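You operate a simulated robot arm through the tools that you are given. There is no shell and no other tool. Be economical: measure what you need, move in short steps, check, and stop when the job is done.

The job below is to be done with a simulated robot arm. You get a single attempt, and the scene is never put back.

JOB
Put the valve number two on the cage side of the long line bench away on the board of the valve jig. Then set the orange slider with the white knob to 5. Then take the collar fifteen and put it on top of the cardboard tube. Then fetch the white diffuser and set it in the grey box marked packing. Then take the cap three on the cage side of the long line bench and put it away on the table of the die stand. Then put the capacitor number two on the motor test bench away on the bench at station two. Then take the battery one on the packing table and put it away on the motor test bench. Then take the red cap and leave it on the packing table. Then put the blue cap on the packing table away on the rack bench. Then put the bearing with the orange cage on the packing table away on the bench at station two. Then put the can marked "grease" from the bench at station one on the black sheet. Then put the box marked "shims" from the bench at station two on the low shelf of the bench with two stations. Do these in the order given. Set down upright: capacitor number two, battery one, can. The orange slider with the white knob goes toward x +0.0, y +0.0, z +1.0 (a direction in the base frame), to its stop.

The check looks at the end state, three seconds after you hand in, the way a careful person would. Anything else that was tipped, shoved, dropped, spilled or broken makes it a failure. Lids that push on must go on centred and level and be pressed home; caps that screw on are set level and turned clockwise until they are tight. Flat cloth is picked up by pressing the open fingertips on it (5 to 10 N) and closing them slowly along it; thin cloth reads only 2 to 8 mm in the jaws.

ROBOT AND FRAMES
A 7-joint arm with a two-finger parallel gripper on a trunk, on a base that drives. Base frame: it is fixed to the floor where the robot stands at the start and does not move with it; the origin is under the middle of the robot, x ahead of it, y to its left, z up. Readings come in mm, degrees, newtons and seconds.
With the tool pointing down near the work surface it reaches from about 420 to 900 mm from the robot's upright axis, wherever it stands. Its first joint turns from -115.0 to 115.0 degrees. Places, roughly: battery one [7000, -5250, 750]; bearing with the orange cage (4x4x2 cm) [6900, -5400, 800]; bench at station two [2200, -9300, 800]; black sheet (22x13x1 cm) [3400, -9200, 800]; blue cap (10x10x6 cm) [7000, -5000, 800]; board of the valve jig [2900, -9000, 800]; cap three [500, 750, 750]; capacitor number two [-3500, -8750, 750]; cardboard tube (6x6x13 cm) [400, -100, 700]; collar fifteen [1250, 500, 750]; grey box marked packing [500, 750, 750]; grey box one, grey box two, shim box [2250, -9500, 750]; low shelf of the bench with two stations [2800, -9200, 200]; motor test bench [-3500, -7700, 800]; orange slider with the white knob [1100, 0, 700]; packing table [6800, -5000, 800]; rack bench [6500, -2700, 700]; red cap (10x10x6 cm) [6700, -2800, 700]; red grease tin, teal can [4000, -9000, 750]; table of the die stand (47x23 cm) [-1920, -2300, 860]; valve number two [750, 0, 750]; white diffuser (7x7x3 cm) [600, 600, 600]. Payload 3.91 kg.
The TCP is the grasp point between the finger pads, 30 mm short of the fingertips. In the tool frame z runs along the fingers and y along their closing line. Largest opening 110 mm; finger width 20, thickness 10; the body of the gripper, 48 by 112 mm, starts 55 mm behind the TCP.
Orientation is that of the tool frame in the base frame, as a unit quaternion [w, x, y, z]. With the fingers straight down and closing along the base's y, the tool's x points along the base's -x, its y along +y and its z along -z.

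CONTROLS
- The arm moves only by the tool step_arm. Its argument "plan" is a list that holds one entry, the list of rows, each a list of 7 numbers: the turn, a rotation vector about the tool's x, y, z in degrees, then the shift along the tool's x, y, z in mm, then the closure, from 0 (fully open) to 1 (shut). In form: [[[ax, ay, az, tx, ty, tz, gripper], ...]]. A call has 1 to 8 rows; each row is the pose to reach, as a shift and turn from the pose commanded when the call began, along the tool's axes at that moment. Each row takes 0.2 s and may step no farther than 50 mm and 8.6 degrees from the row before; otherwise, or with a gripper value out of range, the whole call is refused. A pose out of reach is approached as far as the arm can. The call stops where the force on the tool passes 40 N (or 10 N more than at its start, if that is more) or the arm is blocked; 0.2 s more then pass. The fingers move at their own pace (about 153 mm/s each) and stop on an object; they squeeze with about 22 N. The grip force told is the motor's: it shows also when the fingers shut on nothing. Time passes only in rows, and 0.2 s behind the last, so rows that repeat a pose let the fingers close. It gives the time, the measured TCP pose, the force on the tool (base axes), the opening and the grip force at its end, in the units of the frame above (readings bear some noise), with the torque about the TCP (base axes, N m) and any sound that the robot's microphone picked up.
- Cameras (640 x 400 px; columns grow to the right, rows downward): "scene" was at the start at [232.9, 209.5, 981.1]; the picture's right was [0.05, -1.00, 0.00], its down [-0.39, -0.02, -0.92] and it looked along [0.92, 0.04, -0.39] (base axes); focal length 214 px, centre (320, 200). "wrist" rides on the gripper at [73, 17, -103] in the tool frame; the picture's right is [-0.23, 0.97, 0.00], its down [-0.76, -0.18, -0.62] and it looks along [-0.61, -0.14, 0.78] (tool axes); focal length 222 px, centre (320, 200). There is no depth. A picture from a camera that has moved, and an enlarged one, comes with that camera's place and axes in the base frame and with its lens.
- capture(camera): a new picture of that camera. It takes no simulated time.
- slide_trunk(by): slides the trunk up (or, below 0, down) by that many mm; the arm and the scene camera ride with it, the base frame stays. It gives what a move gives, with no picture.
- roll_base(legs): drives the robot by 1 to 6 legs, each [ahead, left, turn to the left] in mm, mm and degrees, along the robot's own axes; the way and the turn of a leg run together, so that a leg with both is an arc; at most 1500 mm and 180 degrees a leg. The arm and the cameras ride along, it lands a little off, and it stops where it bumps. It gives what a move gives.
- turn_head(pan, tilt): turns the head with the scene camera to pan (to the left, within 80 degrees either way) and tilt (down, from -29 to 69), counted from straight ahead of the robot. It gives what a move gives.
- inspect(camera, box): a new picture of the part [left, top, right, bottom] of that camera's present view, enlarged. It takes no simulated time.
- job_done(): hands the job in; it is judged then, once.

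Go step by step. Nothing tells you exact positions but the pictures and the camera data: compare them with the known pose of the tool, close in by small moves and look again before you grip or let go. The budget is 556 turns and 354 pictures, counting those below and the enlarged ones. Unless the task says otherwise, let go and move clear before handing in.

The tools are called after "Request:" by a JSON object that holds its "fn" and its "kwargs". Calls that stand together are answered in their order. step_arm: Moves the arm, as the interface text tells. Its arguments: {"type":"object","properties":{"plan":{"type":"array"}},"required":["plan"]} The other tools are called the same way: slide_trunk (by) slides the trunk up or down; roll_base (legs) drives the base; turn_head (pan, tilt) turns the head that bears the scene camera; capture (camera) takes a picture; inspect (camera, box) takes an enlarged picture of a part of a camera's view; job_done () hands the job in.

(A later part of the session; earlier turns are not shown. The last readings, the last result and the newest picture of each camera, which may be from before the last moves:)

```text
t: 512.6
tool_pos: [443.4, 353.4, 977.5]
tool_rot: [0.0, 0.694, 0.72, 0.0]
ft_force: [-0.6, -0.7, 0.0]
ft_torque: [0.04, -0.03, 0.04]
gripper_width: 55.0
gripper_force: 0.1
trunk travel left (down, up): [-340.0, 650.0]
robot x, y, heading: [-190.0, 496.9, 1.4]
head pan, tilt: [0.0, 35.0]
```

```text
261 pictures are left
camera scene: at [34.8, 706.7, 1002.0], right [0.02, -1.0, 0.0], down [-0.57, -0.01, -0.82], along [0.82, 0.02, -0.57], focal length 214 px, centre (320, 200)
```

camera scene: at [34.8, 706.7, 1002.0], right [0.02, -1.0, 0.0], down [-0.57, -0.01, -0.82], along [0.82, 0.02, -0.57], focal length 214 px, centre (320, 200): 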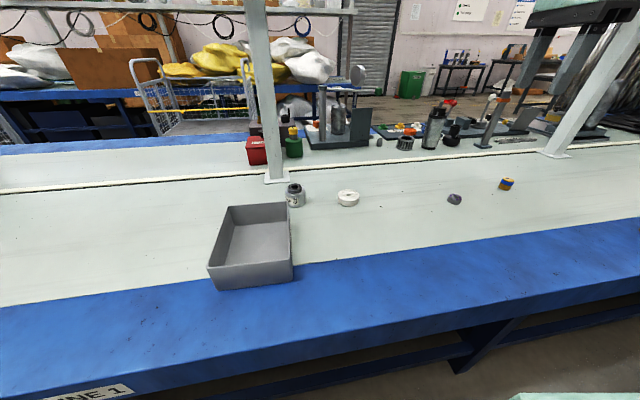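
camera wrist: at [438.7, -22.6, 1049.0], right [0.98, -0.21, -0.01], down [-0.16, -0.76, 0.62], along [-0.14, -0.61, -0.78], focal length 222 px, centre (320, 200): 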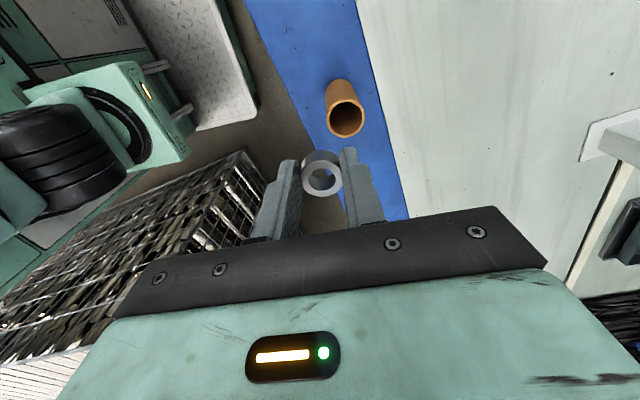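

Diffuser is near (562, 629), box centre near (369, 850). Move above the diffuser.

Request:
{"fn": "step_arm", "kwargs": {"plan": [[[0, 0, 0, 38, 18, 10, 0], [0, 0, 0, 77, 36, 20, 0], [0, 0, 0, 116, 54, 30, 0], [0, 0, 0, 154, 73, 40, 0], [0, 0, 0, 193, 91, 50, 0], [0, 0, 0, 232, 110, 60, 0], [0, 0, 0, 270, 128, 70, 0], [0, 0, 0, 270, 128, 115, 0]]]}}

Request:
{"fn": "capture", "kwargs": {"camera": "wrist"}}

```text
t: 514.4
tool_pos: [559.7, 629.2, 865.9]
tool_rot: [-0.001, 0.694, 0.72, 0.0]
ft_force: [0.3, 0.1, -0.2]
ft_torque: [-0.05, 0.02, -0.02]
gripper_width: 110.2
gripper_force: 0.0
trunk travel left (down, up): [-340.0, 650.0]
robot x, y, heading: [-187.5, 497.4, 1.3]
head pan, tilt: [0.0, 35.0]
```

```text
260 pictures are left
camera wrist: at [574.2, 702.5, 968.5], right [0.98, -0.19, 0.0], down [-0.15, -0.77, 0.62], along [-0.12, -0.61, -0.78], focal length 222 px, centre (320, 200)
```

wrist: 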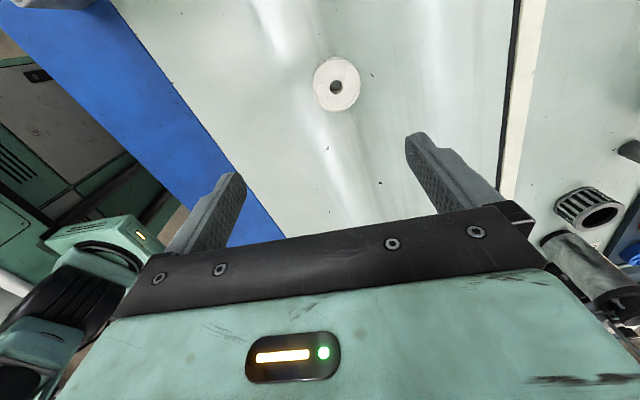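

Request:
{"fn": "step_arm", "kwargs": {"plan": [[[0, 0, 0, 4, 22, 40, 0], [0, 0, 0, 4, 22, 85, 0], [0, 0, 0, 4, 22, 130, 0], [0, 0, 0, 4, 22, 170, 0]]]}}

Request:
{"fn": "capture", "kwargs": {"camera": "wrist"}}

Request:
{"fn": "inspect", "kwargs": {"camera": "scene", "box": [270, 120, 430, 240]}}

```text
t: 515.4
tool_pos: [583.1, 634.0, 692.2]
tool_rot: [0.0, 0.694, 0.72, 0.0]
ft_force: [0.6, -0.1, 0.9]
ft_torque: [-0.02, -0.01, -0.01]
gripper_width: 110.4
gripper_force: 0.1
trunk travel left (down, up): [-340.0, 650.0]
robot x, y, heading: [-188.5, 497.6, 0.9]
head pan, tilt: [0.0, 35.0]
```

```text
259 pictures are left
camera wrist: at [597.8, 707.7, 796.6], right [0.98, -0.19, 0.0], down [-0.15, -0.77, 0.62], along [-0.12, -0.61, -0.78], focal length 222 px, centre (320, 200)
```

wrist: 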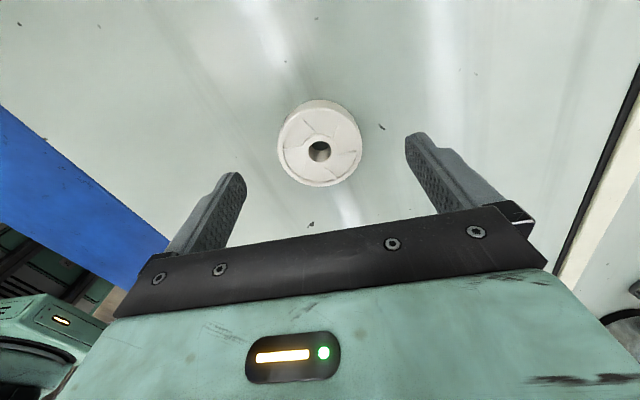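

```text
3.33 times, centred on (350, 180) of scene
camera zoom: at [34.7, 706.6, 1002.1], right [0.02, -1.0, 0.0], down [-0.57, -0.01, -0.82], along [0.82, 0.02, -0.57], focal length 715 px, centre (220, 267)
```

zoom: 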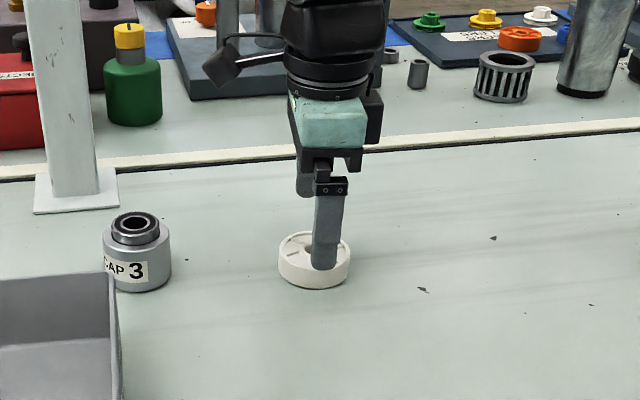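

Well centred. Lower and close.

Request:
{"fn": "step_arm", "kwargs": {"plan": [[[0, 0, 0, 0, 0, 25, 0], [0, 0, 0, 0, 0, 38, 0], [0, 0, 0, 0, 0, 38, 0.4], [0, 0, 0, 0, 0, 38, 1], [0, 0, 0, 0, 0, 38, 1], [0, 0, 0, 0, 0, 0, 1], [0, 0, 0, 0, 0, -45, 1], [0, 0, 0, 0, 0, -90, 1]]]}}

Request:
{"fn": "capture", "kwargs": {"camera": "wrist"}}

```text
t: 517.2
tool_pos: [582.3, 634.4, 782.1]
tool_rot: [0.001, 0.694, 0.72, 0.0]
ft_force: [0.1, -0.2, -0.4]
ft_torque: [0.02, 0.0, 0.03]
gripper_width: 63.3
gripper_force: 21.7
trunk travel left (down, up): [-340.0, 650.0]
robot x, y, heading: [-189.9, 492.5, 1.0]
head pan, tilt: [0.0, 35.0]
```

```text
257 pictures are left
camera wrist: at [597.7, 707.4, 885.8], right [0.98, -0.19, 0.0], down [-0.15, -0.77, 0.62], along [-0.12, -0.61, -0.78], focal length 222 px, centre (320, 200)
```

wrist: 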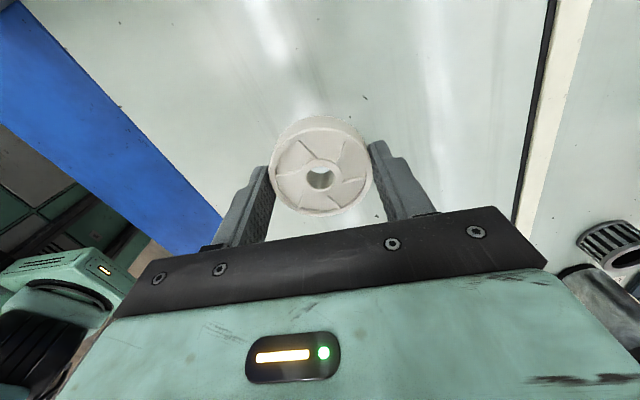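

Request:
{"fn": "step_arm", "kwargs": {"plan": [[[0, 0, 0, 32, -29, -20, 1], [0, 0, 0, 64, -58, -30, 1], [0, 0, 0, 96, -88, -30, 1], [0, 0, 0, 128, -117, -30, 1], [0, 0, 0, 160, -146, -30, 1], [0, 0, 0, 192, -176, -30, 1], [0, 0, 0, 224, -205, -30, 1]]]}}

Request:
{"fn": "capture", "kwargs": {"camera": "wrist"}}

Request:
{"fn": "capture", "kwargs": {"camera": "scene"}}

```text
t: 518.8
tool_pos: [369.8, 847.4, 812.0]
tool_rot: [0.0, 0.694, 0.72, -0.001]
ft_force: [-0.5, -0.1, -0.5]
ft_torque: [0.01, -0.04, 0.01]
gripper_width: 63.5
gripper_force: 22.6
trunk travel left (down, up): [-340.0, 650.0]
robot x, y, heading: [-185.7, 497.0, 1.3]
head pan, tilt: [0.0, 35.0]
```

```text
256 pictures are left
camera wrist: at [384.8, 921.3, 915.8], right [0.98, -0.19, 0.0], down [-0.15, -0.77, 0.62], along [-0.12, -0.61, -0.78], focal length 222 px, centre (320, 200)
```

wrist: 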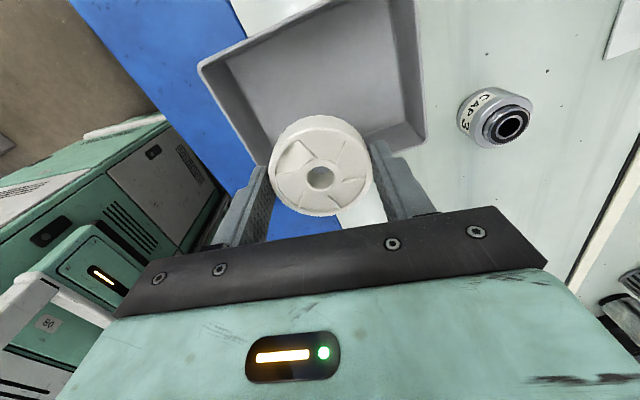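

```text
255 pictures are left
camera scene: at [35.0, 706.5, 1002.0], right [0.02, -1.0, 0.0], down [-0.57, -0.01, -0.82], along [0.82, 0.02, -0.57], focal length 214 px, centre (320, 200)
```

scene: 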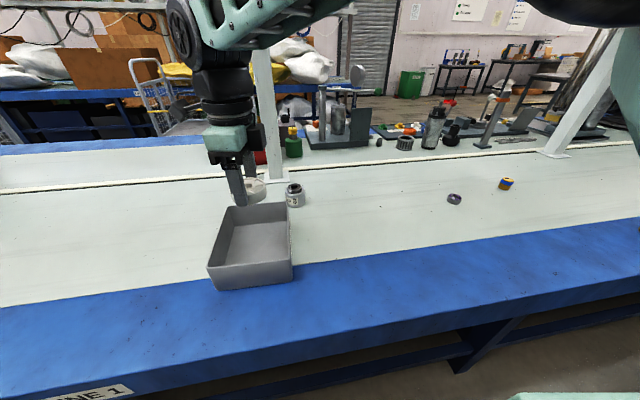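

Centred over the box. Lower into it gently.

Request:
{"fn": "step_arm", "kwargs": {"plan": [[[0, 0, 0, 0, 0, 45, 1], [0, 0, 0, 0, 0, 90, 1], [0, 0, 0, 0, 0, 130, 1], [0, 0, 0, 0, 0, 143, 1], [0, 0, 0, 0, 0, 150, 1], [0, 0, 0, 0, 0, 154, 1]]]}}

```text
t: 520.2
tool_pos: [372.8, 848.9, 658.5]
tool_rot: [0.0, 0.694, 0.72, 0.0]
ft_force: [-0.1, 0.3, -0.9]
ft_torque: [0.01, 0.02, -0.03]
gripper_width: 63.7
gripper_force: 22.0
trunk travel left (down, up): [-340.0, 650.0]
robot x, y, heading: [-188.3, 493.1, 1.3]
head pan, tilt: [0.0, 35.0]
```

Request:
{"fn": "step_arm", "kwargs": {"plan": [[[0, 0, 0, 0, 0, 2, 1], [0, 0, 0, 0, 0, 4, 1], [0, 0, 0, 0, 0, 5, 1]]]}}

```text
t: 521.0
tool_pos: [370.1, 848.9, 653.1]
tool_rot: [0.0, 0.694, 0.72, 0.003]
ft_force: [5.7, 3.1, 15.9]
ft_torque: [0.09, 0.11, -0.05]
gripper_width: 63.6
gripper_force: 22.5
trunk travel left (down, up): [-340.0, 650.0]
robot x, y, heading: [-189.4, 496.8, 1.1]
head pan, tilt: [0.0, 35.0]
```

Contact. Release and rise.

Request:
{"fn": "step_arm", "kwargs": {"plan": [[[0, 0, 0, 0, 0, -1, 0.35], [0, 0, 0, 0, 0, -1, 0.2], [0, 0, 0, 0, 0, -1, 0.2], [0, 0, 0, 0, 0, -40, 0.2], [0, 0, 0, 0, 0, -85, 0.2], [0, 0, 0, 0, 0, -130, 0.2], [0, 0, 0, 0, 0, -175, 0.2]]]}}

Request:
{"fn": "capture", "kwargs": {"camera": "wrist"}}

```text
t: 522.6
tool_pos: [372.4, 850.8, 828.2]
tool_rot: [0.001, 0.694, 0.72, 0.0]
ft_force: [-0.5, 0.0, -0.1]
ft_torque: [0.05, -0.01, -0.02]
gripper_width: 88.0
gripper_force: 0.0
trunk travel left (down, up): [-340.0, 650.0]
robot x, y, heading: [-186.5, 494.5, 1.3]
head pan, tilt: [0.0, 35.0]
```

```text
254 pictures are left
camera wrist: at [386.9, 924.0, 931.1], right [0.98, -0.19, 0.0], down [-0.15, -0.77, 0.62], along [-0.12, -0.61, -0.78], focal length 222 px, centre (320, 200)
```

wrist: 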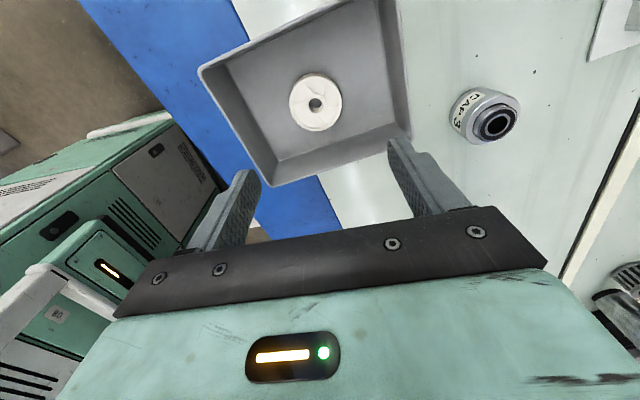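

Diffuser sits in the box. Next cap three near (570, 796): move above it.

Request:
{"fn": "step_arm", "kwargs": {"plan": [[[0, 0, 0, -12, 39, 0, 0], [0, 0, 0, -24, 78, 0, 0], [0, 0, 0, -37, 118, 0, 0], [0, 0, 0, -49, 157, 0, 0], [0, 0, 0, -61, 196, 0, 0], [0, 0, 0, -61, 196, 30, 0]]]}}

Request:
{"fn": "capture", "kwargs": {"camera": "wrist"}}

Request:
{"fn": "inspect", "kwargs": {"camera": "scene", "box": [230, 120, 360, 230]}}

```text
t: 524.0
tool_pos: [568.5, 796.8, 797.7]
tool_rot: [-0.001, 0.694, 0.72, 0.0]
ft_force: [-0.3, -0.4, -0.1]
ft_torque: [0.0, 0.01, 0.01]
gripper_width: 110.0
gripper_force: 0.1
out of reach, approached as far as the arm can: row 5
trunk travel left (down, up): [-340.0, 650.0]
robot x, y, heading: [-188.5, 495.5, 0.9]
head pan, tilt: [0.0, 35.0]
```

```text
253 pictures are left
camera wrist: at [583.9, 870.8, 900.4], right [0.98, -0.19, 0.0], down [-0.15, -0.77, 0.62], along [-0.12, -0.61, -0.78], focal length 222 px, centre (320, 200)
```

wrist: 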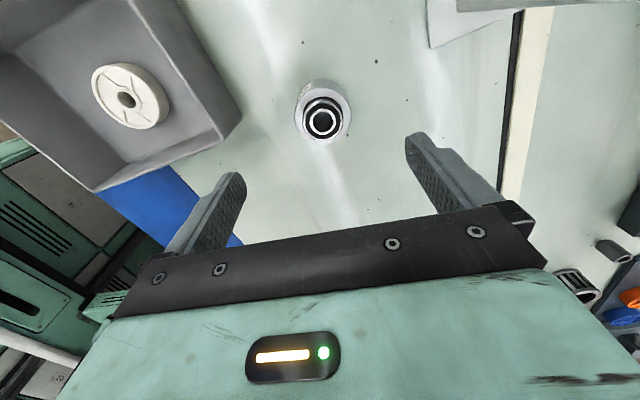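

```text
3.64 times, centred on (295, 175) of scene
camera zoom: at [34.7, 706.6, 1002.0], right [0.02, -1.0, 0.0], down [-0.57, -0.01, -0.82], along [0.82, 0.02, -0.57], focal length 780 px, centre (411, 291)
```

zoom: 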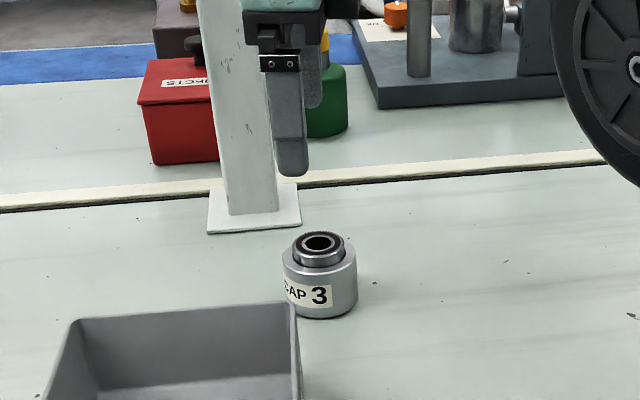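

Request:
{"fn": "step_arm", "kwargs": {"plan": [[[0, 0, 0, -2, 2, 40, 0], [0, 0, 0, -2, 2, 85, 0], [0, 0, 0, -2, 2, 125, 0], [0, 0, 0, -2, 2, 142, 0], [0, 0, 0, -2, 2, 142, 0.5], [0, 0, 0, -2, 2, 142, 1], [0, 0, 0, -2, 2, 142, 1]]]}}

Request:
{"fn": "capture", "kwargs": {"camera": "wrist"}}

```text
t: 525.6
tool_pos: [569.5, 793.7, 654.7]
tool_rot: [-0.001, 0.694, 0.72, 0.0]
ft_force: [1.2, -1.2, 0.4]
ft_torque: [0.04, -0.1, -0.01]
gripper_width: 59.8
gripper_force: 22.2
trunk travel left (down, up): [-340.0, 650.0]
robot x, y, heading: [-190.3, 498.0, 1.3]
head pan, tilt: [0.0, 35.0]
```

```text
251 pictures are left
camera wrist: at [583.9, 867.7, 758.2], right [0.98, -0.19, 0.0], down [-0.15, -0.77, 0.62], along [-0.12, -0.61, -0.78], focal length 222 px, centre (320, 200)
```

wrist: 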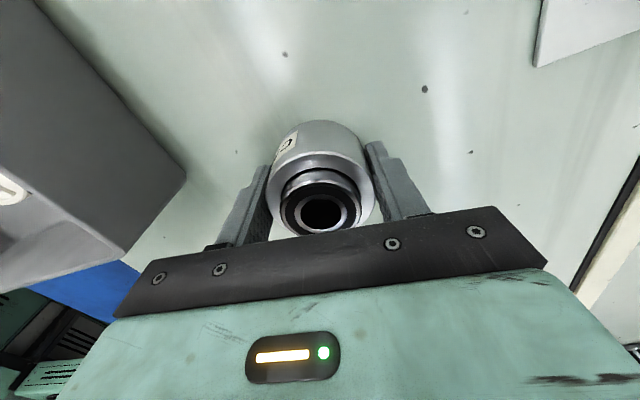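

Gripped. Lift and bring it in front of the robot.

Request:
{"fn": "step_arm", "kwargs": {"plan": [[[0, 0, 0, 0, 0, -45, 1], [0, 0, 0, 0, 0, -90, 1], [0, 0, 0, 0, 0, -135, 1], [0, 0, 0, -30, -22, -165, 1], [0, 0, 0, -64, -45, -190, 1], [0, 0, 0, -100, -70, -210, 1], [0, 0, 0, -136, -95, -230, 1], [0, 0, 0, -172, -120, -250, 1]]]}}

Request:
{"fn": "step_arm", "kwargs": {"plan": [[[0, 0, 0, -36, -30, -10, 1], [0, 0, 0, -72, -60, -20, 1], [0, 0, 0, -108, -90, -30, 1]]]}}

```text
t: 527.4
tool_pos: [454.9, 613.3, 905.6]
tool_rot: [-0.001, 0.694, 0.72, -0.001]
ft_force: [0.1, 0.6, -2.7]
ft_torque: [-0.01, 0.02, -0.05]
gripper_width: 59.8
gripper_force: 21.6
trunk travel left (down, up): [-340.0, 650.0]
robot x, y, heading: [-189.9, 497.3, 1.3]
head pan, tilt: [0.0, 35.0]
```

```text
t: 528.2
tool_pos: [368.2, 504.6, 933.7]
tool_rot: [0.0, 0.694, 0.72, 0.001]
ft_force: [0.2, 0.3, -3.9]
ft_torque: [-0.02, 0.04, -0.01]
gripper_width: 59.8
gripper_force: 22.5
trunk travel left (down, up): [-340.0, 650.0]
robot x, y, heading: [-190.1, 493.7, 1.6]
head pan, tilt: [0.0, 35.0]
```

Now drive out: the die stand is on the far (-y) side of the grey machine, seen earlier near (-1900, -2350).

Request:
{"fn": "roll_base", "kwargs": {"legs": [[-130, -440, 0], [0, 0, 178], [1390, 0, 0]]}}

```text
t: 544.7
tool_pos: [-2254.7, 168.9, 935.3]
tool_rot: [0.0, -0.69, 0.724, 0.0]
ft_force: [0.5, -0.6, -3.5]
ft_torque: [-0.02, 0.0, 0.02]
gripper_width: 59.8
gripper_force: 21.8
trunk travel left (down, up): [-340.0, 650.0]
robot x, y, heading: [-1698.2, 129.3, 176.3]
head pan, tilt: [0.0, 35.0]
```

Request:
{"fn": "roll_base", "kwargs": {"legs": [[0, 0, 49.6], [1426, 0, 0]]}}

```text
t: 553.9
tool_pos: [-3061.3, -1267.7, 935.7]
tool_rot: [0.0, 0.927, -0.375, 0.001]
ft_force: [0.3, 0.8, -2.4]
ft_torque: [0.0, -0.01, -0.05]
gripper_width: 59.7
gripper_force: 21.7
trunk travel left (down, up): [-340.0, 650.0]
robot x, y, heading: [-2661.6, -870.6, -134.5]
head pan, tilt: [0.0, 35.0]
```

Request:
{"fn": "roll_base", "kwargs": {"legs": [[1412, -54, 0], [0, 0, 44.5], [1400, 80, 0]]}}

Request:
{"fn": "turn_head", "kwargs": {"pan": 70, "tilt": 20}}

Request:
{"fn": "capture", "kwargs": {"camera": "scene"}}

```text
t: 569.4
tool_pos: [-3798.3, -3743.4, 935.0]
tool_rot: [0.0, 1.0, -0.031, 0.001]
ft_force: [-0.9, -0.1, -2.1]
ft_torque: [0.02, -0.02, 0.03]
gripper_width: 59.7
gripper_force: 21.5
trunk travel left (down, up): [-340.0, 650.0]
robot x, y, heading: [-3749.5, -3187.2, -94.4]
head pan, tilt: [0.0, 35.0]
```

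```text
t: 570.8
tool_pos: [-3797.8, -3741.7, 934.5]
tool_rot: [0.0, 1.0, -0.031, 0.0]
ft_force: [0.6, 1.2, -3.0]
ft_torque: [0.0, 0.01, 0.0]
gripper_width: 59.4
gripper_force: 21.8
trunk travel left (down, up): [-340.0, 650.0]
robot x, y, heading: [-3748.7, -3185.8, -94.5]
head pan, tilt: [70.0, 20.0]
```

```text
250 pictures are left
camera scene: at [-3474.3, -3383.9, 1025.8], right [-0.42, -0.91, 0.0], down [-0.31, 0.14, -0.94], along [0.85, -0.39, -0.34], focal length 214 px, centre (320, 200)
```

scene: 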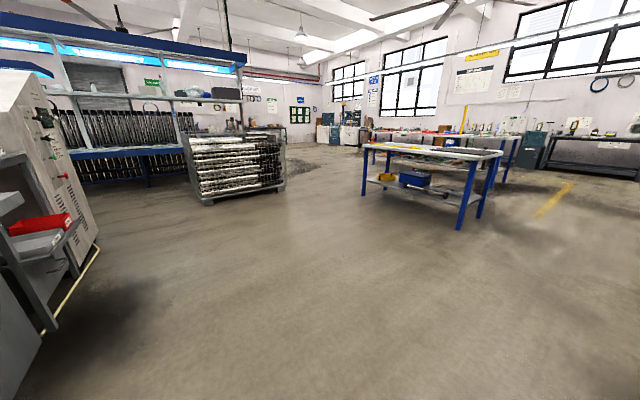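

Request:
{"fn": "roll_base", "kwargs": {"legs": [[186, 1400, 0], [0, 0, -164]]}}

Request:
{"fn": "turn_head", "kwargs": {"pan": 0, "tilt": 20}}

Request:
{"fn": "capture", "kwargs": {"camera": "scene"}}

```text
t: 584.3
tool_pos: [-2534.9, -2946.1, 934.3]
tool_rot: [0.0, -0.142, 0.99, 0.0]
ft_force: [0.0, -0.6, -3.5]
ft_torque: [-0.01, 0.04, -0.02]
gripper_width: 59.6
gripper_force: 21.8
trunk travel left (down, up): [-340.0, 650.0]
robot x, y, heading: [-2388.7, -3486.3, 105.5]
head pan, tilt: [70.0, 20.0]
```

```text
t: 585.7
tool_pos: [-2535.0, -2945.5, 934.4]
tool_rot: [0.0, -0.141, 0.99, 0.0]
ft_force: [-0.4, -0.8, -3.4]
ft_torque: [0.03, -0.01, -0.01]
gripper_width: 59.7
gripper_force: 22.3
trunk travel left (down, up): [-340.0, 650.0]
robot x, y, heading: [-2385.5, -3485.9, 105.3]
head pan, tilt: [0.0, 20.0]
```

```text
249 pictures are left
camera scene: at [-2652.1, -3312.4, 1025.8], right [0.96, 0.27, 0.0], down [0.09, -0.33, -0.94], along [-0.25, 0.91, -0.34], focal length 214 px, centre (320, 200)
```

scene: 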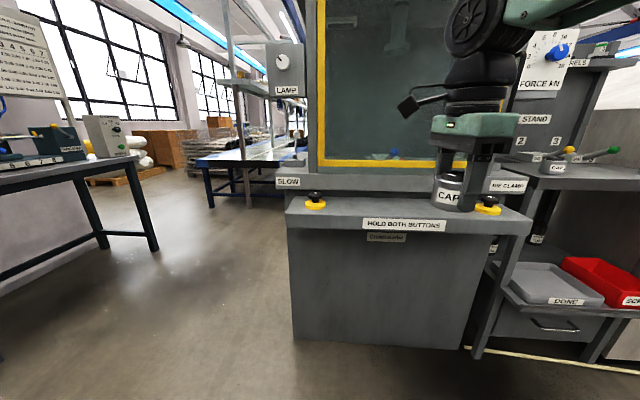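

The die stand is to the right. Shift right and look closer.

Request:
{"fn": "roll_base", "kwargs": {"legs": [[0, 0, -3.5], [-40, -520, 0]]}}

Request:
{"fn": "turn_head", "kwargs": {"pan": -8, "tilt": 25}}

Request:
{"fn": "capture", "kwargs": {"camera": "scene"}}

```text
t: 589.2
tool_pos: [-1972.4, -2869.6, 934.1]
tool_rot: [0.0, -0.107, 0.994, 0.0]
ft_force: [0.1, 0.4, -3.3]
ft_torque: [0.0, 0.0, 0.0]
gripper_width: 59.7
gripper_force: 22.2
trunk travel left (down, up): [-340.0, 650.0]
robot x, y, heading: [-1863.8, -3420.2, 101.4]
head pan, tilt: [0.0, 20.0]
```

```text
t: 589.9
tool_pos: [-1972.4, -2869.3, 934.4]
tool_rot: [0.0, -0.106, 0.994, 0.001]
ft_force: [-0.4, 0.5, -2.8]
ft_torque: [-0.01, -0.01, 0.01]
gripper_width: 59.6
gripper_force: 21.8
trunk travel left (down, up): [-340.0, 650.0]
robot x, y, heading: [-1869.8, -3420.2, 101.6]
head pan, tilt: [-8.0, 25.0]
```

```text
248 pictures are left
camera scene: at [-2103.1, -3226.2, 1017.8], right [1.0, 0.06, 0.0], down [0.03, -0.42, -0.91], along [-0.05, 0.9, -0.42], focal length 214 px, centre (320, 200)
```

scene: 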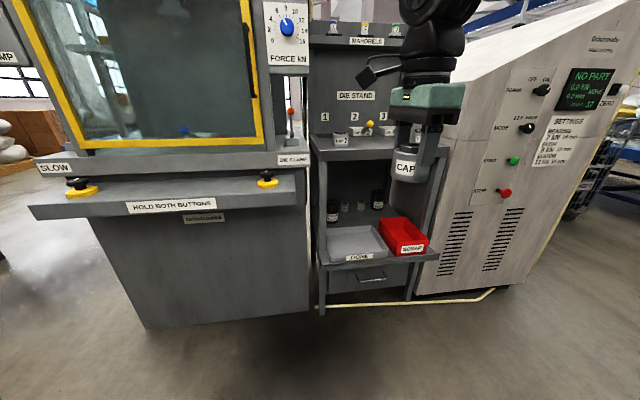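

Raise the trunk to see down on the stand's table.

Request:
{"fn": "slide_trunk", "kwargs": {"by": 250}}

Request:
{"fn": "roll_base", "kwargs": {"legs": [[130, -110, 0]]}}

Request:
{"fn": "turn_head", "kwargs": {"pan": -12, "tilt": 38}}

Request:
{"fn": "capture", "kwargs": {"camera": "scene"}}

Request:
{"fn": "capture", "kwargs": {"camera": "wrist"}}

```text
t: 592.5
tool_pos: [-1973.6, -2869.0, 1183.8]
tool_rot: [0.0, -0.106, 0.994, 0.0]
ft_force: [0.6, -0.1, -2.8]
ft_torque: [0.0, 0.02, 0.0]
gripper_width: 59.8
gripper_force: 21.8
trunk travel left (down, up): [-590.0, 400.0]
robot x, y, heading: [-1864.1, -3418.0, 101.5]
head pan, tilt: [-8.0, 25.0]
```

```text
t: 594.0
tool_pos: [-1888.2, -2712.7, 1185.6]
tool_rot: [0.0, -0.105, 0.994, 0.0]
ft_force: [0.5, -0.2, -3.3]
ft_torque: [-0.02, 0.04, 0.0]
gripper_width: 59.6
gripper_force: 22.2
trunk travel left (down, up): [-590.0, 400.0]
robot x, y, heading: [-1783.2, -3259.6, 101.3]
head pan, tilt: [-8.0, 25.0]
```

```text
t: 594.8
tool_pos: [-1887.9, -2712.5, 1185.0]
tool_rot: [0.0, -0.105, 0.994, 0.0]
ft_force: [0.6, 1.2, -2.5]
ft_torque: [-0.01, 0.02, 0.0]
gripper_width: 59.8
gripper_force: 22.2
trunk travel left (down, up): [-590.0, 400.0]
robot x, y, heading: [-1781.5, -3265.4, 101.1]
head pan, tilt: [-12.0, 38.0]
```

```text
247 pictures are left
camera scene: at [-2012.2, -3075.1, 1247.5], right [1.0, -0.01, 0.0], down [-0.01, -0.62, -0.79], along [0.01, 0.79, -0.62], focal length 214 px, centre (320, 200)
```

scene: 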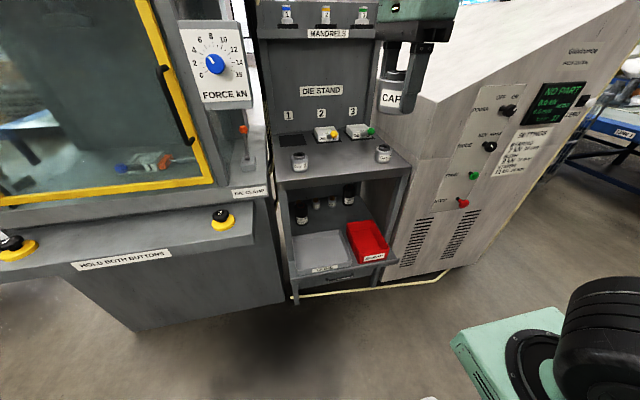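

```text
246 pictures are left
camera wrist: at [-1961.8, -2711.3, 1288.1], right [0.02, 1.0, 0.0], down [0.78, -0.01, 0.62], along [0.62, -0.01, -0.78], focal length 222 px, centre (320, 200)
```

wrist: 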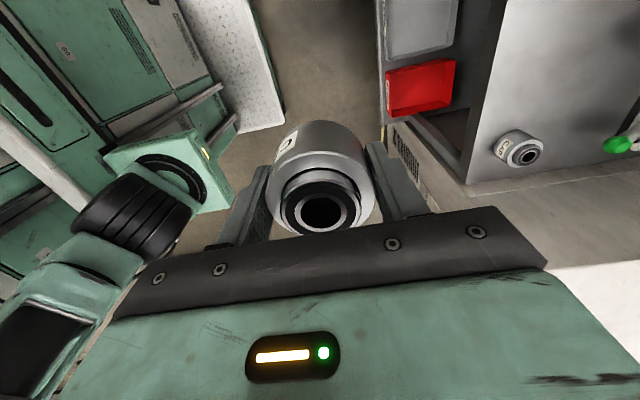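

Request:
{"fn": "inspect", "kwargs": {"camera": "scene", "box": [255, 70, 425, 190]}}

```text
3.33 times, centred on (340, 130) of scene
camera zoom: at [-2012.2, -3075.1, 1247.5], right [1.0, -0.01, 0.0], down [-0.01, -0.62, -0.79], along [0.01, 0.79, -0.62], focal length 715 px, centre (253, 433)
```

zoom: 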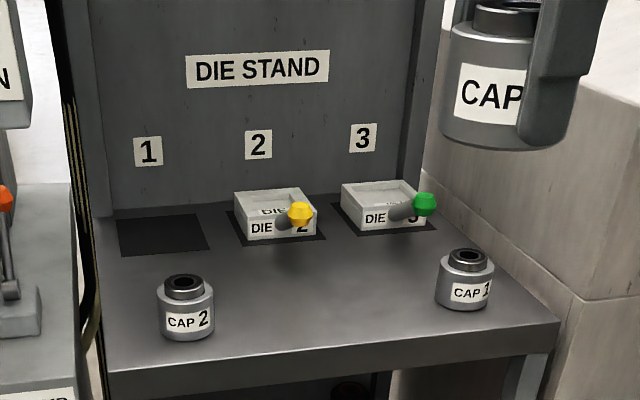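

Caps 1 and 2 stand at the front of the stand's table with a gap between them; target (-1918, -2378) on z≈860. Drive closer.

Request:
{"fn": "roll_base", "kwargs": {"legs": [[220, 0, 0]]}}

Request:
{"fn": "inspect", "kwargs": {"camera": "scene", "box": [220, 60, 480, 260]}}

```text
t: 596.5
tool_pos: [-1937.2, -2494.0, 1185.3]
tool_rot: [0.0, -0.109, 0.994, -0.001]
ft_force: [-0.1, 0.4, -3.5]
ft_torque: [0.04, -0.01, 0.01]
gripper_width: 59.8
gripper_force: 22.1
trunk travel left (down, up): [-590.0, 400.0]
robot x, y, heading: [-1827.4, -3038.2, 102.0]
head pan, tilt: [-12.0, 38.0]
```

```text
2.00 times, centred on (350, 160) of scene
camera zoom: at [-2058.5, -2856.7, 1247.4], right [1.0, 0.0, 0.0], down [0.0, -0.62, -0.79], along [0.0, 0.79, -0.62], focal length 429 px, centre (260, 280)
```

zoom: 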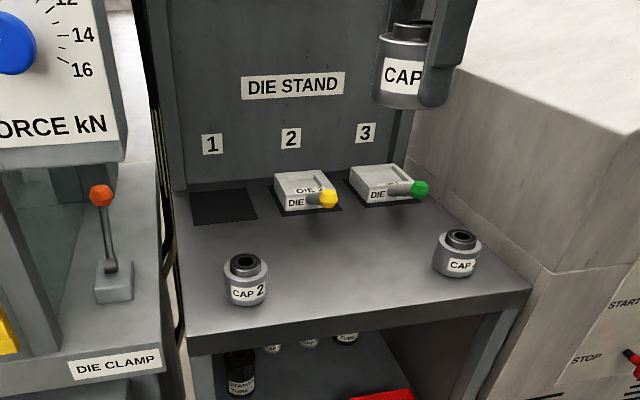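

Request:
{"fn": "step_arm", "kwargs": {"plan": [[[0, 0, 0, -14, 36, 10, 1], [0, 0, 0, -28, 72, 20, 1], [0, 0, 0, -41, 108, 30, 1], [0, 0, 0, -41, 108, 75, 1], [0, 0, 0, -41, 108, 120, 1], [0, 0, 0, -41, 108, 165, 1], [0, 0, 0, -41, 108, 210, 1], [0, 0, 0, -41, 108, 250, 1]]]}}

Request:
{"fn": "capture", "kwargs": {"camera": "scene"}}

```text
t: 598.3
tool_pos: [-1918.7, -2378.9, 937.6]
tool_rot: [0.0, -0.109, 0.994, 0.0]
ft_force: [-0.2, -0.5, -2.7]
ft_torque: [-0.02, 0.01, -0.02]
gripper_width: 59.6
gripper_force: 22.1
trunk travel left (down, up): [-590.0, 400.0]
robot x, y, heading: [-1827.1, -3037.3, 101.6]
head pan, tilt: [-12.0, 38.0]
```

```text
243 pictures are left
camera scene: at [-2058.4, -2857.0, 1247.5], right [1.0, -0.01, 0.0], down [0.0, -0.62, -0.79], along [0.0, 0.79, -0.62], focal length 214 px, centre (320, 200)
```

scene: 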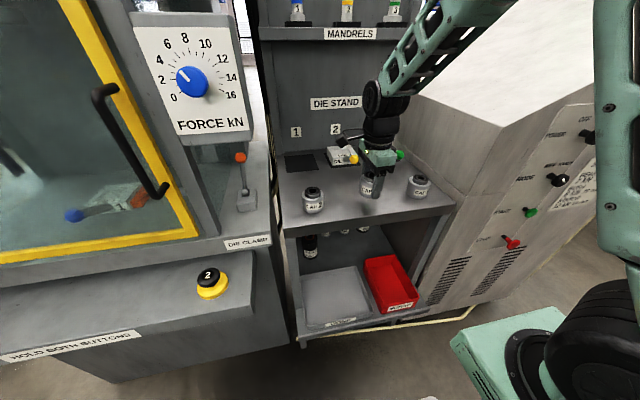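

Positioned between caps 2 and 1. Lower to contact.

Request:
{"fn": "step_arm", "kwargs": {"plan": [[[0, 0, 0, 0, 0, 25, 1], [0, 0, 0, 0, 0, 34, 1], [0, 0, 0, 0, 0, 38, 1]]]}}

Request:
{"fn": "inspect", "kwargs": {"camera": "scene", "box": [270, 130, 450, 240]}}

```text
t: 599.1
tool_pos: [-1921.0, -2379.5, 897.7]
tool_rot: [0.0, -0.11, 0.994, 0.0]
ft_force: [0.0, 0.2, -3.5]
ft_torque: [-0.01, 0.03, -0.01]
gripper_width: 59.5
gripper_force: 22.1
trunk travel left (down, up): [-590.0, 400.0]
robot x, y, heading: [-1828.2, -3040.4, 101.7]
head pan, tilt: [-12.0, 38.0]
```

```text
3.56 times, centred on (360, 185) of scene
camera zoom: at [-2058.4, -2856.8, 1247.4], right [1.0, 0.0, 0.0], down [0.0, -0.62, -0.79], along [0.0, 0.79, -0.62], focal length 763 px, centre (178, 253)
```

zoom: 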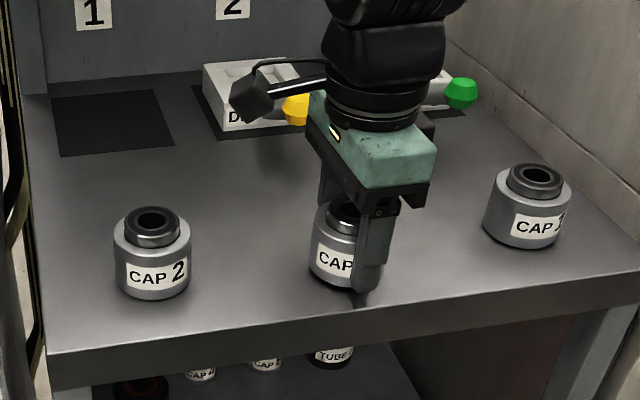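

Request:
{"fn": "step_arm", "kwargs": {"plan": [[[0, 0, 0, 0, 0, 3, 1], [0, 0, 0, 0, 0, 6, 1], [0, 0, 0, 0, 0, 8, 1]]]}}

```text
t: 599.9
tool_pos: [-1920.7, -2379.8, 891.7]
tool_rot: [0.0, -0.109, 0.994, 0.002]
ft_force: [-3.6, 2.5, 14.0]
ft_torque: [0.03, -0.02, -0.02]
gripper_width: 60.0
gripper_force: 22.4
trunk travel left (down, up): [-590.0, 400.0]
robot x, y, heading: [-1827.6, -3038.9, 101.5]
head pan, tilt: [-12.0, 38.0]
```

Contact. Release, rise and check.

Request:
{"fn": "step_arm", "kwargs": {"plan": [[[0, 0, 0, 0, 0, -1, 0.35], [0, 0, 0, 0, 0, -1, 0.2], [0, 0, 0, 0, 0, -1, 0.2], [0, 0, 0, 0, 0, -35, 0.2], [0, 0, 0, 0, 0, -80, 0.2], [0, 0, 0, 0, 0, -125, 0.2], [0, 0, 0, 0, 0, -170, 0.2], [0, 0, 0, 0, 0, -215, 0.2]]]}}

Request:
{"fn": "inspect", "kwargs": {"camera": "scene", "box": [270, 130, 450, 240]}}

```text
t: 601.7
tool_pos: [-1920.2, -2380.2, 1104.2]
tool_rot: [0.0, -0.109, 0.994, -0.001]
ft_force: [-0.1, 0.2, 0.3]
ft_torque: [-0.04, 0.01, 0.01]
gripper_width: 88.2
gripper_force: 0.0
trunk travel left (down, up): [-590.0, 400.0]
robot x, y, heading: [-1826.7, -3040.0, 101.8]
head pan, tilt: [-12.0, 38.0]
```

```text
3.56 times, centred on (360, 185) of scene
camera zoom: at [-2058.5, -2856.6, 1247.3], right [1.0, 0.0, 0.0], down [0.0, -0.62, -0.79], along [0.0, 0.79, -0.62], focal length 763 px, centre (178, 253)
```

zoom: 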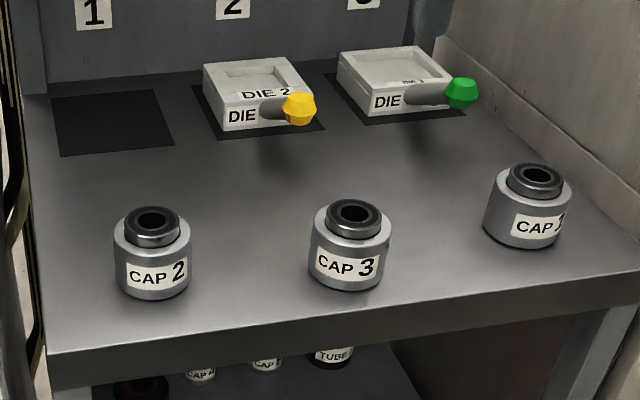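

Cap 3 is on the die stand table. Next the capacitor: retract the arm, back out and head to the motor test bench.

Request:
{"fn": "step_arm", "kwargs": {"plan": [[[0, 0, 0, 0, -40, 0, 0.2], [0, 0, 0, 0, -80, 0, 0.2], [0, 0, 0, 0, -120, 0, 0.2], [0, 0, 0, 0, -150, 0, 0.2]]]}}

Request:
{"fn": "roll_base", "kwargs": {"legs": [[-450, 0, 0], [0, 0, 123.5], [790, 0, 0], [790, 0, 0], [0, 0, 56]]}}

Request:
{"fn": "turn_head", "kwargs": {"pan": 0, "tilt": 18}}

Request:
{"fn": "capture", "kwargs": {"camera": "scene"}}

```text
t: 602.7
tool_pos: [-1885.6, -2527.4, 1103.7]
tool_rot: [0.0, -0.109, 0.994, 0.0]
ft_force: [-0.5, -0.6, -1.0]
ft_torque: [-0.04, 0.03, 0.03]
gripper_width: 88.0
gripper_force: 0.0
trunk travel left (down, up): [-590.0, 400.0]
robot x, y, heading: [-1825.2, -3039.6, 101.6]
head pan, tilt: [-12.0, 38.0]
```

```text
t: 620.7
tool_pos: [-2797.2, -5090.5, 1103.7]
tool_rot: [0.0, 0.994, 0.112, 0.0]
ft_force: [-0.6, -1.0, 0.2]
ft_torque: [-0.04, 0.0, 0.01]
gripper_width: 88.0
gripper_force: 0.0
trunk travel left (down, up): [-590.0, 400.0]
robot x, y, heading: [-2858.8, -4577.2, -77.9]
head pan, tilt: [-12.0, 38.0]
```

```text
t: 621.5
tool_pos: [-2797.5, -5091.2, 1104.7]
tool_rot: [0.0, 0.994, 0.114, 0.0]
ft_force: [0.3, 0.8, -0.2]
ft_torque: [0.0, -0.01, 0.0]
gripper_width: 88.2
gripper_force: 0.1
trunk travel left (down, up): [-590.0, 400.0]
robot x, y, heading: [-2859.2, -4580.4, -78.0]
head pan, tilt: [0.0, 18.0]
```

```text
240 pictures are left
camera scene: at [-2612.3, -4764.7, 1279.0], right [-0.98, -0.21, 0.0], down [-0.07, 0.3, -0.95], along [0.2, -0.93, -0.31], focal length 214 px, centre (320, 200)
```

scene: 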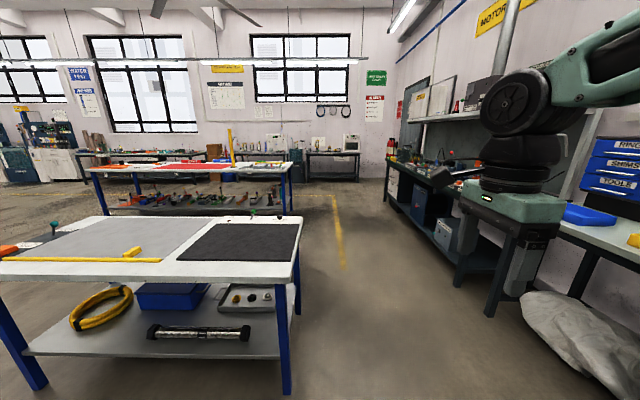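

The motor test bench is the dark bench ahead on the right. Drive along it to its far part, then face it.

Request:
{"fn": "roll_base", "kwargs": {"legs": [[1282, -315, 0], [1323, -26, 0], [1150, -200, 0]]}}

Request:
{"fn": "turn_head", "kwargs": {"pan": -60, "tilt": 25}}

Request:
{"fn": "capture", "kwargs": {"camera": "scene"}}

```text
t: 640.0
tool_pos: [-2545.1, -8901.1, 1105.0]
tool_rot: [0.0, 0.993, 0.114, 0.0]
ft_force: [0.1, 0.4, 0.1]
ft_torque: [-0.01, -0.01, -0.01]
gripper_width: 88.3
gripper_force: 0.1
trunk travel left (down, up): [-590.0, 400.0]
robot x, y, heading: [-2607.2, -8387.3, -77.7]
head pan, tilt: [0.0, 18.0]
```

```text
t: 641.3
tool_pos: [-2544.6, -8901.7, 1103.8]
tool_rot: [0.0, 0.993, 0.115, 0.001]
ft_force: [0.2, 0.1, 0.1]
ft_torque: [-0.03, -0.01, -0.01]
gripper_width: 87.9
gripper_force: 0.0
trunk travel left (down, up): [-590.0, 400.0]
robot x, y, heading: [-2606.7, -8386.2, -77.7]
head pan, tilt: [-60.0, 25.0]
```

```text
239 pictures are left
camera scene: at [-2447.9, -8545.7, 1267.8], right [-0.67, 0.74, 0.0], down [0.31, 0.28, -0.91], along [-0.67, -0.61, -0.42], focal length 214 px, centre (320, 200)
```

scene: 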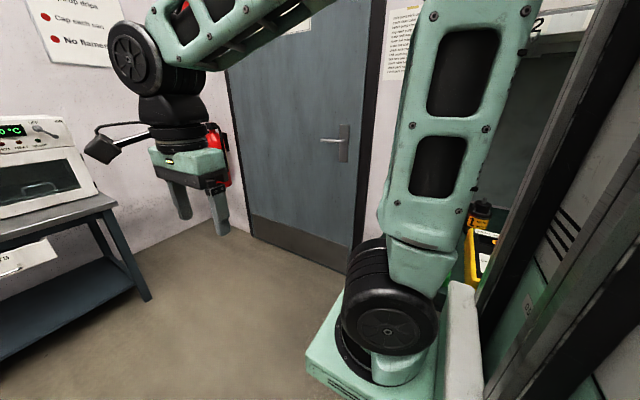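

Request:
{"fn": "roll_base", "kwargs": {"legs": [[0, 0, -90]]}}

Request:
{"fn": "turn_head", "kwargs": {"pan": 0, "tilt": 28}}

Request:
{"fn": "capture", "kwargs": {"camera": "scene"}}

```text
t: 645.5
tool_pos: [-3119.2, -8468.4, 1104.4]
tool_rot: [0.0, 0.793, -0.609, -0.001]
ft_force: [0.0, 0.5, 0.2]
ft_torque: [0.0, -0.01, -0.03]
gripper_width: 87.9
gripper_force: 0.1
trunk travel left (down, up): [-590.0, 400.0]
robot x, y, heading: [-2608.4, -8386.6, -166.1]
head pan, tilt: [-60.0, 25.0]
```

```text
t: 646.8
tool_pos: [-3120.0, -8468.1, 1103.3]
tool_rot: [0.0, 0.793, -0.609, 0.0]
ft_force: [-0.4, -0.3, -0.1]
ft_torque: [-0.02, 0.01, -0.01]
gripper_width: 88.3
gripper_force: 0.1
trunk travel left (down, up): [-590.0, 400.0]
robot x, y, heading: [-2612.4, -8388.6, -166.0]
head pan, tilt: [0.0, 28.0]
```

```text
238 pictures are left
camera scene: at [-2786.5, -8644.2, 1263.0], right [-0.24, 0.97, 0.0], down [0.46, 0.11, -0.88], along [-0.86, -0.22, -0.47], focal length 214 px, centre (320, 200)
```

scene: 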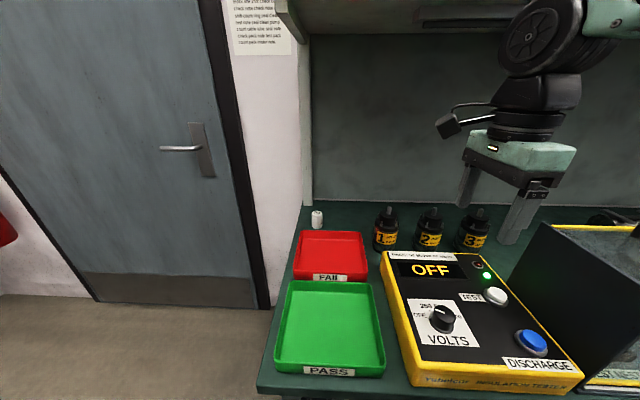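

Capacitors 1, 2, 3 stand at the back of the bench. Zoom in.

Request:
{"fn": "inspect", "kwargs": {"camera": "scene", "box": [350, 180, 510, 270]}}

Request:
{"fn": "inspect", "kwargs": {"camera": "wrist", "box": [0, 0, 640, 400]}}

```text
4.00 times, centred on (430, 225) of scene
camera zoom: at [-2786.5, -8644.2, 1263.0], right [-0.24, 0.97, 0.0], down [0.46, 0.11, -0.88], along [-0.86, -0.22, -0.47], focal length 858 px, centre (-120, 100)
```

zoom: 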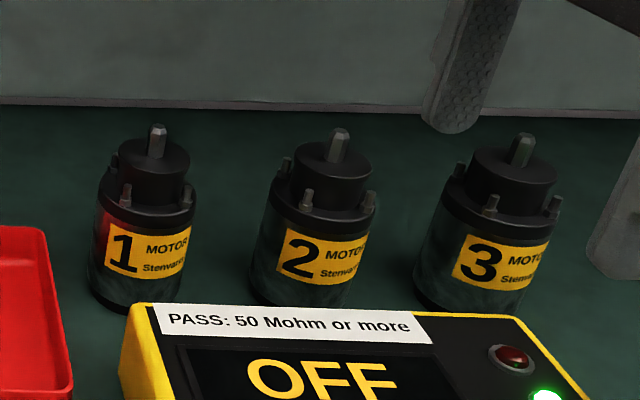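

```text
1.00 times, centred on (320, 200) of wrist
camera zoom: at [-3116.8, -8542.6, 1207.3], right [-1.0, -0.03, 0.0], down [-0.03, 0.78, 0.62], along [-0.02, 0.62, -0.78], focal length 222 px, centre (320, 200)
```

zoom: 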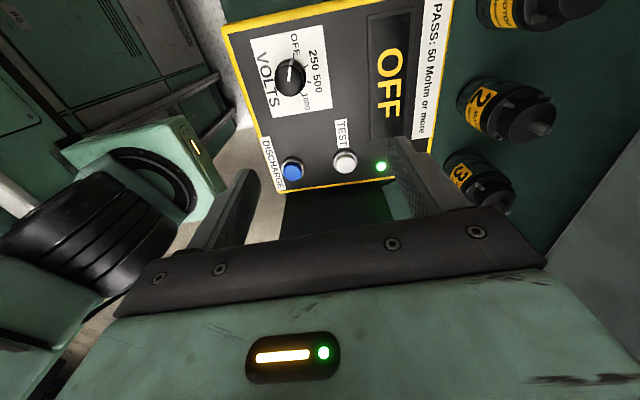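

Those are motors, not capacitors. The small white can at the left back corner is at about (-3540, -8850); zoom on it.

Request:
{"fn": "inspect", "kwargs": {"camera": "scene", "box": [280, 190, 360, 240]}}

Request:
{"fn": "turn_head", "kwargs": {"pan": -45, "tilt": 30}}

Request:
{"fn": "capture", "kwargs": {"camera": "scene"}}

```text
8.00 times, centred on (320, 215) of scene
camera zoom: at [-2786.5, -8644.2, 1263.0], right [-0.24, 0.97, 0.0], down [0.46, 0.11, -0.88], along [-0.86, -0.22, -0.47], focal length 1716 px, centre (320, 80)
```

zoom: 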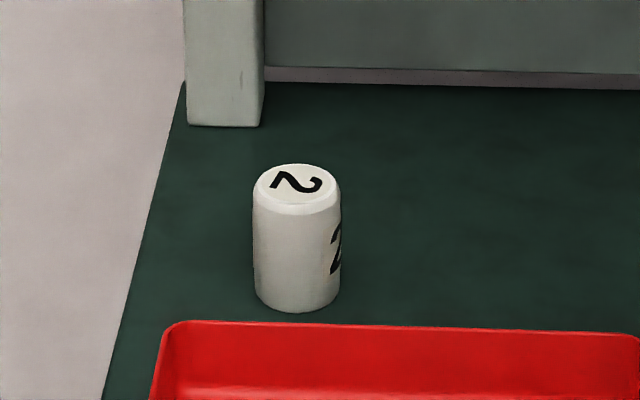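

```text
t: 647.9
tool_pos: [-3119.6, -8469.0, 1103.2]
tool_rot: [0.001, 0.794, -0.608, 0.0]
ft_force: [0.0, 0.1, -0.4]
ft_torque: [-0.03, -0.03, 0.02]
gripper_width: 88.0
gripper_force: 0.1
trunk travel left (down, up): [-590.0, 400.0]
robot x, y, heading: [-2607.3, -8387.7, -166.0]
head pan, tilt: [-45.0, 30.0]
```

```text
234 pictures are left
camera scene: at [-2775.7, -8575.6, 1259.8], right [0.51, 0.86, 0.0], down [0.43, -0.26, -0.87], along [-0.74, 0.44, -0.5], focal length 214 px, centre (320, 200)
```

scene: 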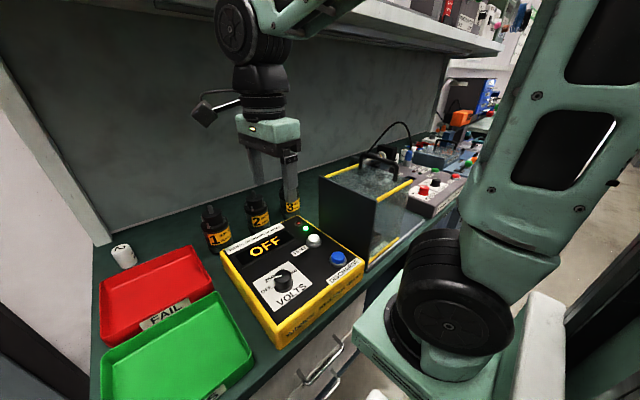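

The white can "2" is capacitor two, too far from the bench front to reach; I'll approach from the bench's end by the door.

Request:
{"fn": "roll_base", "kwargs": {"legs": [[-200, 0, 0], [0, 950, 0], [0, 0, -66]]}}

Request:
{"fn": "turn_head", "kwargs": {"pan": 30, "tilt": 30}}

Request:
{"fn": "capture", "kwargs": {"camera": "scene"}}

```text
t: 656.9
tool_pos: [-2468.4, -8836.0, 1103.6]
tool_rot: [0.0, -0.347, 0.938, 0.0]
ft_force: [0.7, -0.3, -0.3]
ft_torque: [0.0, 0.02, 0.03]
gripper_width: 87.9
gripper_force: 0.0
trunk travel left (down, up): [-590.0, 400.0]
robot x, y, heading: [-2174.3, -9262.6, 129.7]
head pan, tilt: [-45.0, 30.0]
```

```text
t: 658.4
tool_pos: [-2467.9, -8837.7, 1104.9]
tool_rot: [0.0, -0.347, 0.938, 0.0]
ft_force: [0.8, 0.0, 0.1]
ft_torque: [-0.01, 0.02, -0.01]
gripper_width: 88.0
gripper_force: 0.1
trunk travel left (down, up): [-590.0, 400.0]
robot x, y, heading: [-2170.9, -9263.4, 129.7]
head pan, tilt: [30.0, 30.0]
```

```text
233 pictures are left
camera scene: at [-2510.2, -9253.5, 1259.8], right [0.35, 0.94, 0.0], down [0.47, -0.17, -0.87], along [-0.81, 0.3, -0.5], focal length 214 px, centre (320, 200)
```

scene: 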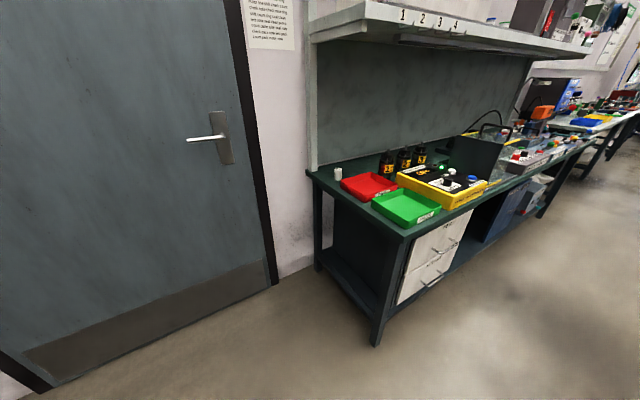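

Request:
{"fn": "roll_base", "kwargs": {"legs": [[354, 718, 0]]}}

Request:
{"fn": "turn_head", "kwargs": {"pan": 0, "tilt": 35}}

Request:
{"fn": "capture", "kwargs": {"camera": "scene"}}

```text
t: 662.6
tool_pos: [-3230.9, -9003.1, 1104.1]
tool_rot: [0.0, -0.341, 0.94, 0.0]
ft_force: [0.3, -0.1, -0.9]
ft_torque: [-0.01, 0.02, 0.0]
gripper_width: 88.3
gripper_force: 0.1
trunk travel left (down, up): [-590.0, 400.0]
robot x, y, heading: [-2945.4, -9432.5, 129.0]
head pan, tilt: [30.0, 30.0]
```

```text
t: 663.6
tool_pos: [-3230.9, -9003.2, 1104.0]
tool_rot: [0.0, -0.341, 0.94, -0.001]
ft_force: [-0.7, -0.1, 0.2]
ft_torque: [0.01, -0.03, 0.0]
gripper_width: 88.0
gripper_force: 0.1
trunk travel left (down, up): [-590.0, 400.0]
robot x, y, heading: [-2944.2, -9434.9, 129.4]
head pan, tilt: [0.0, 35.0]
```

```text
232 pictures are left
camera scene: at [-3249.8, -9382.7, 1252.0], right [0.78, 0.63, 0.0], down [0.36, -0.45, -0.82], along [-0.52, 0.64, -0.57], focal length 214 px, centre (320, 200)
```

scene: 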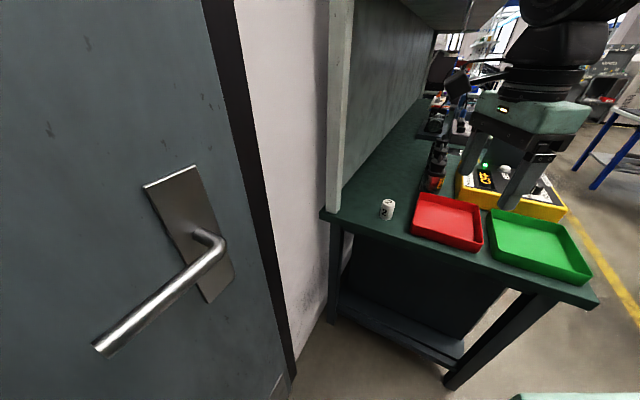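

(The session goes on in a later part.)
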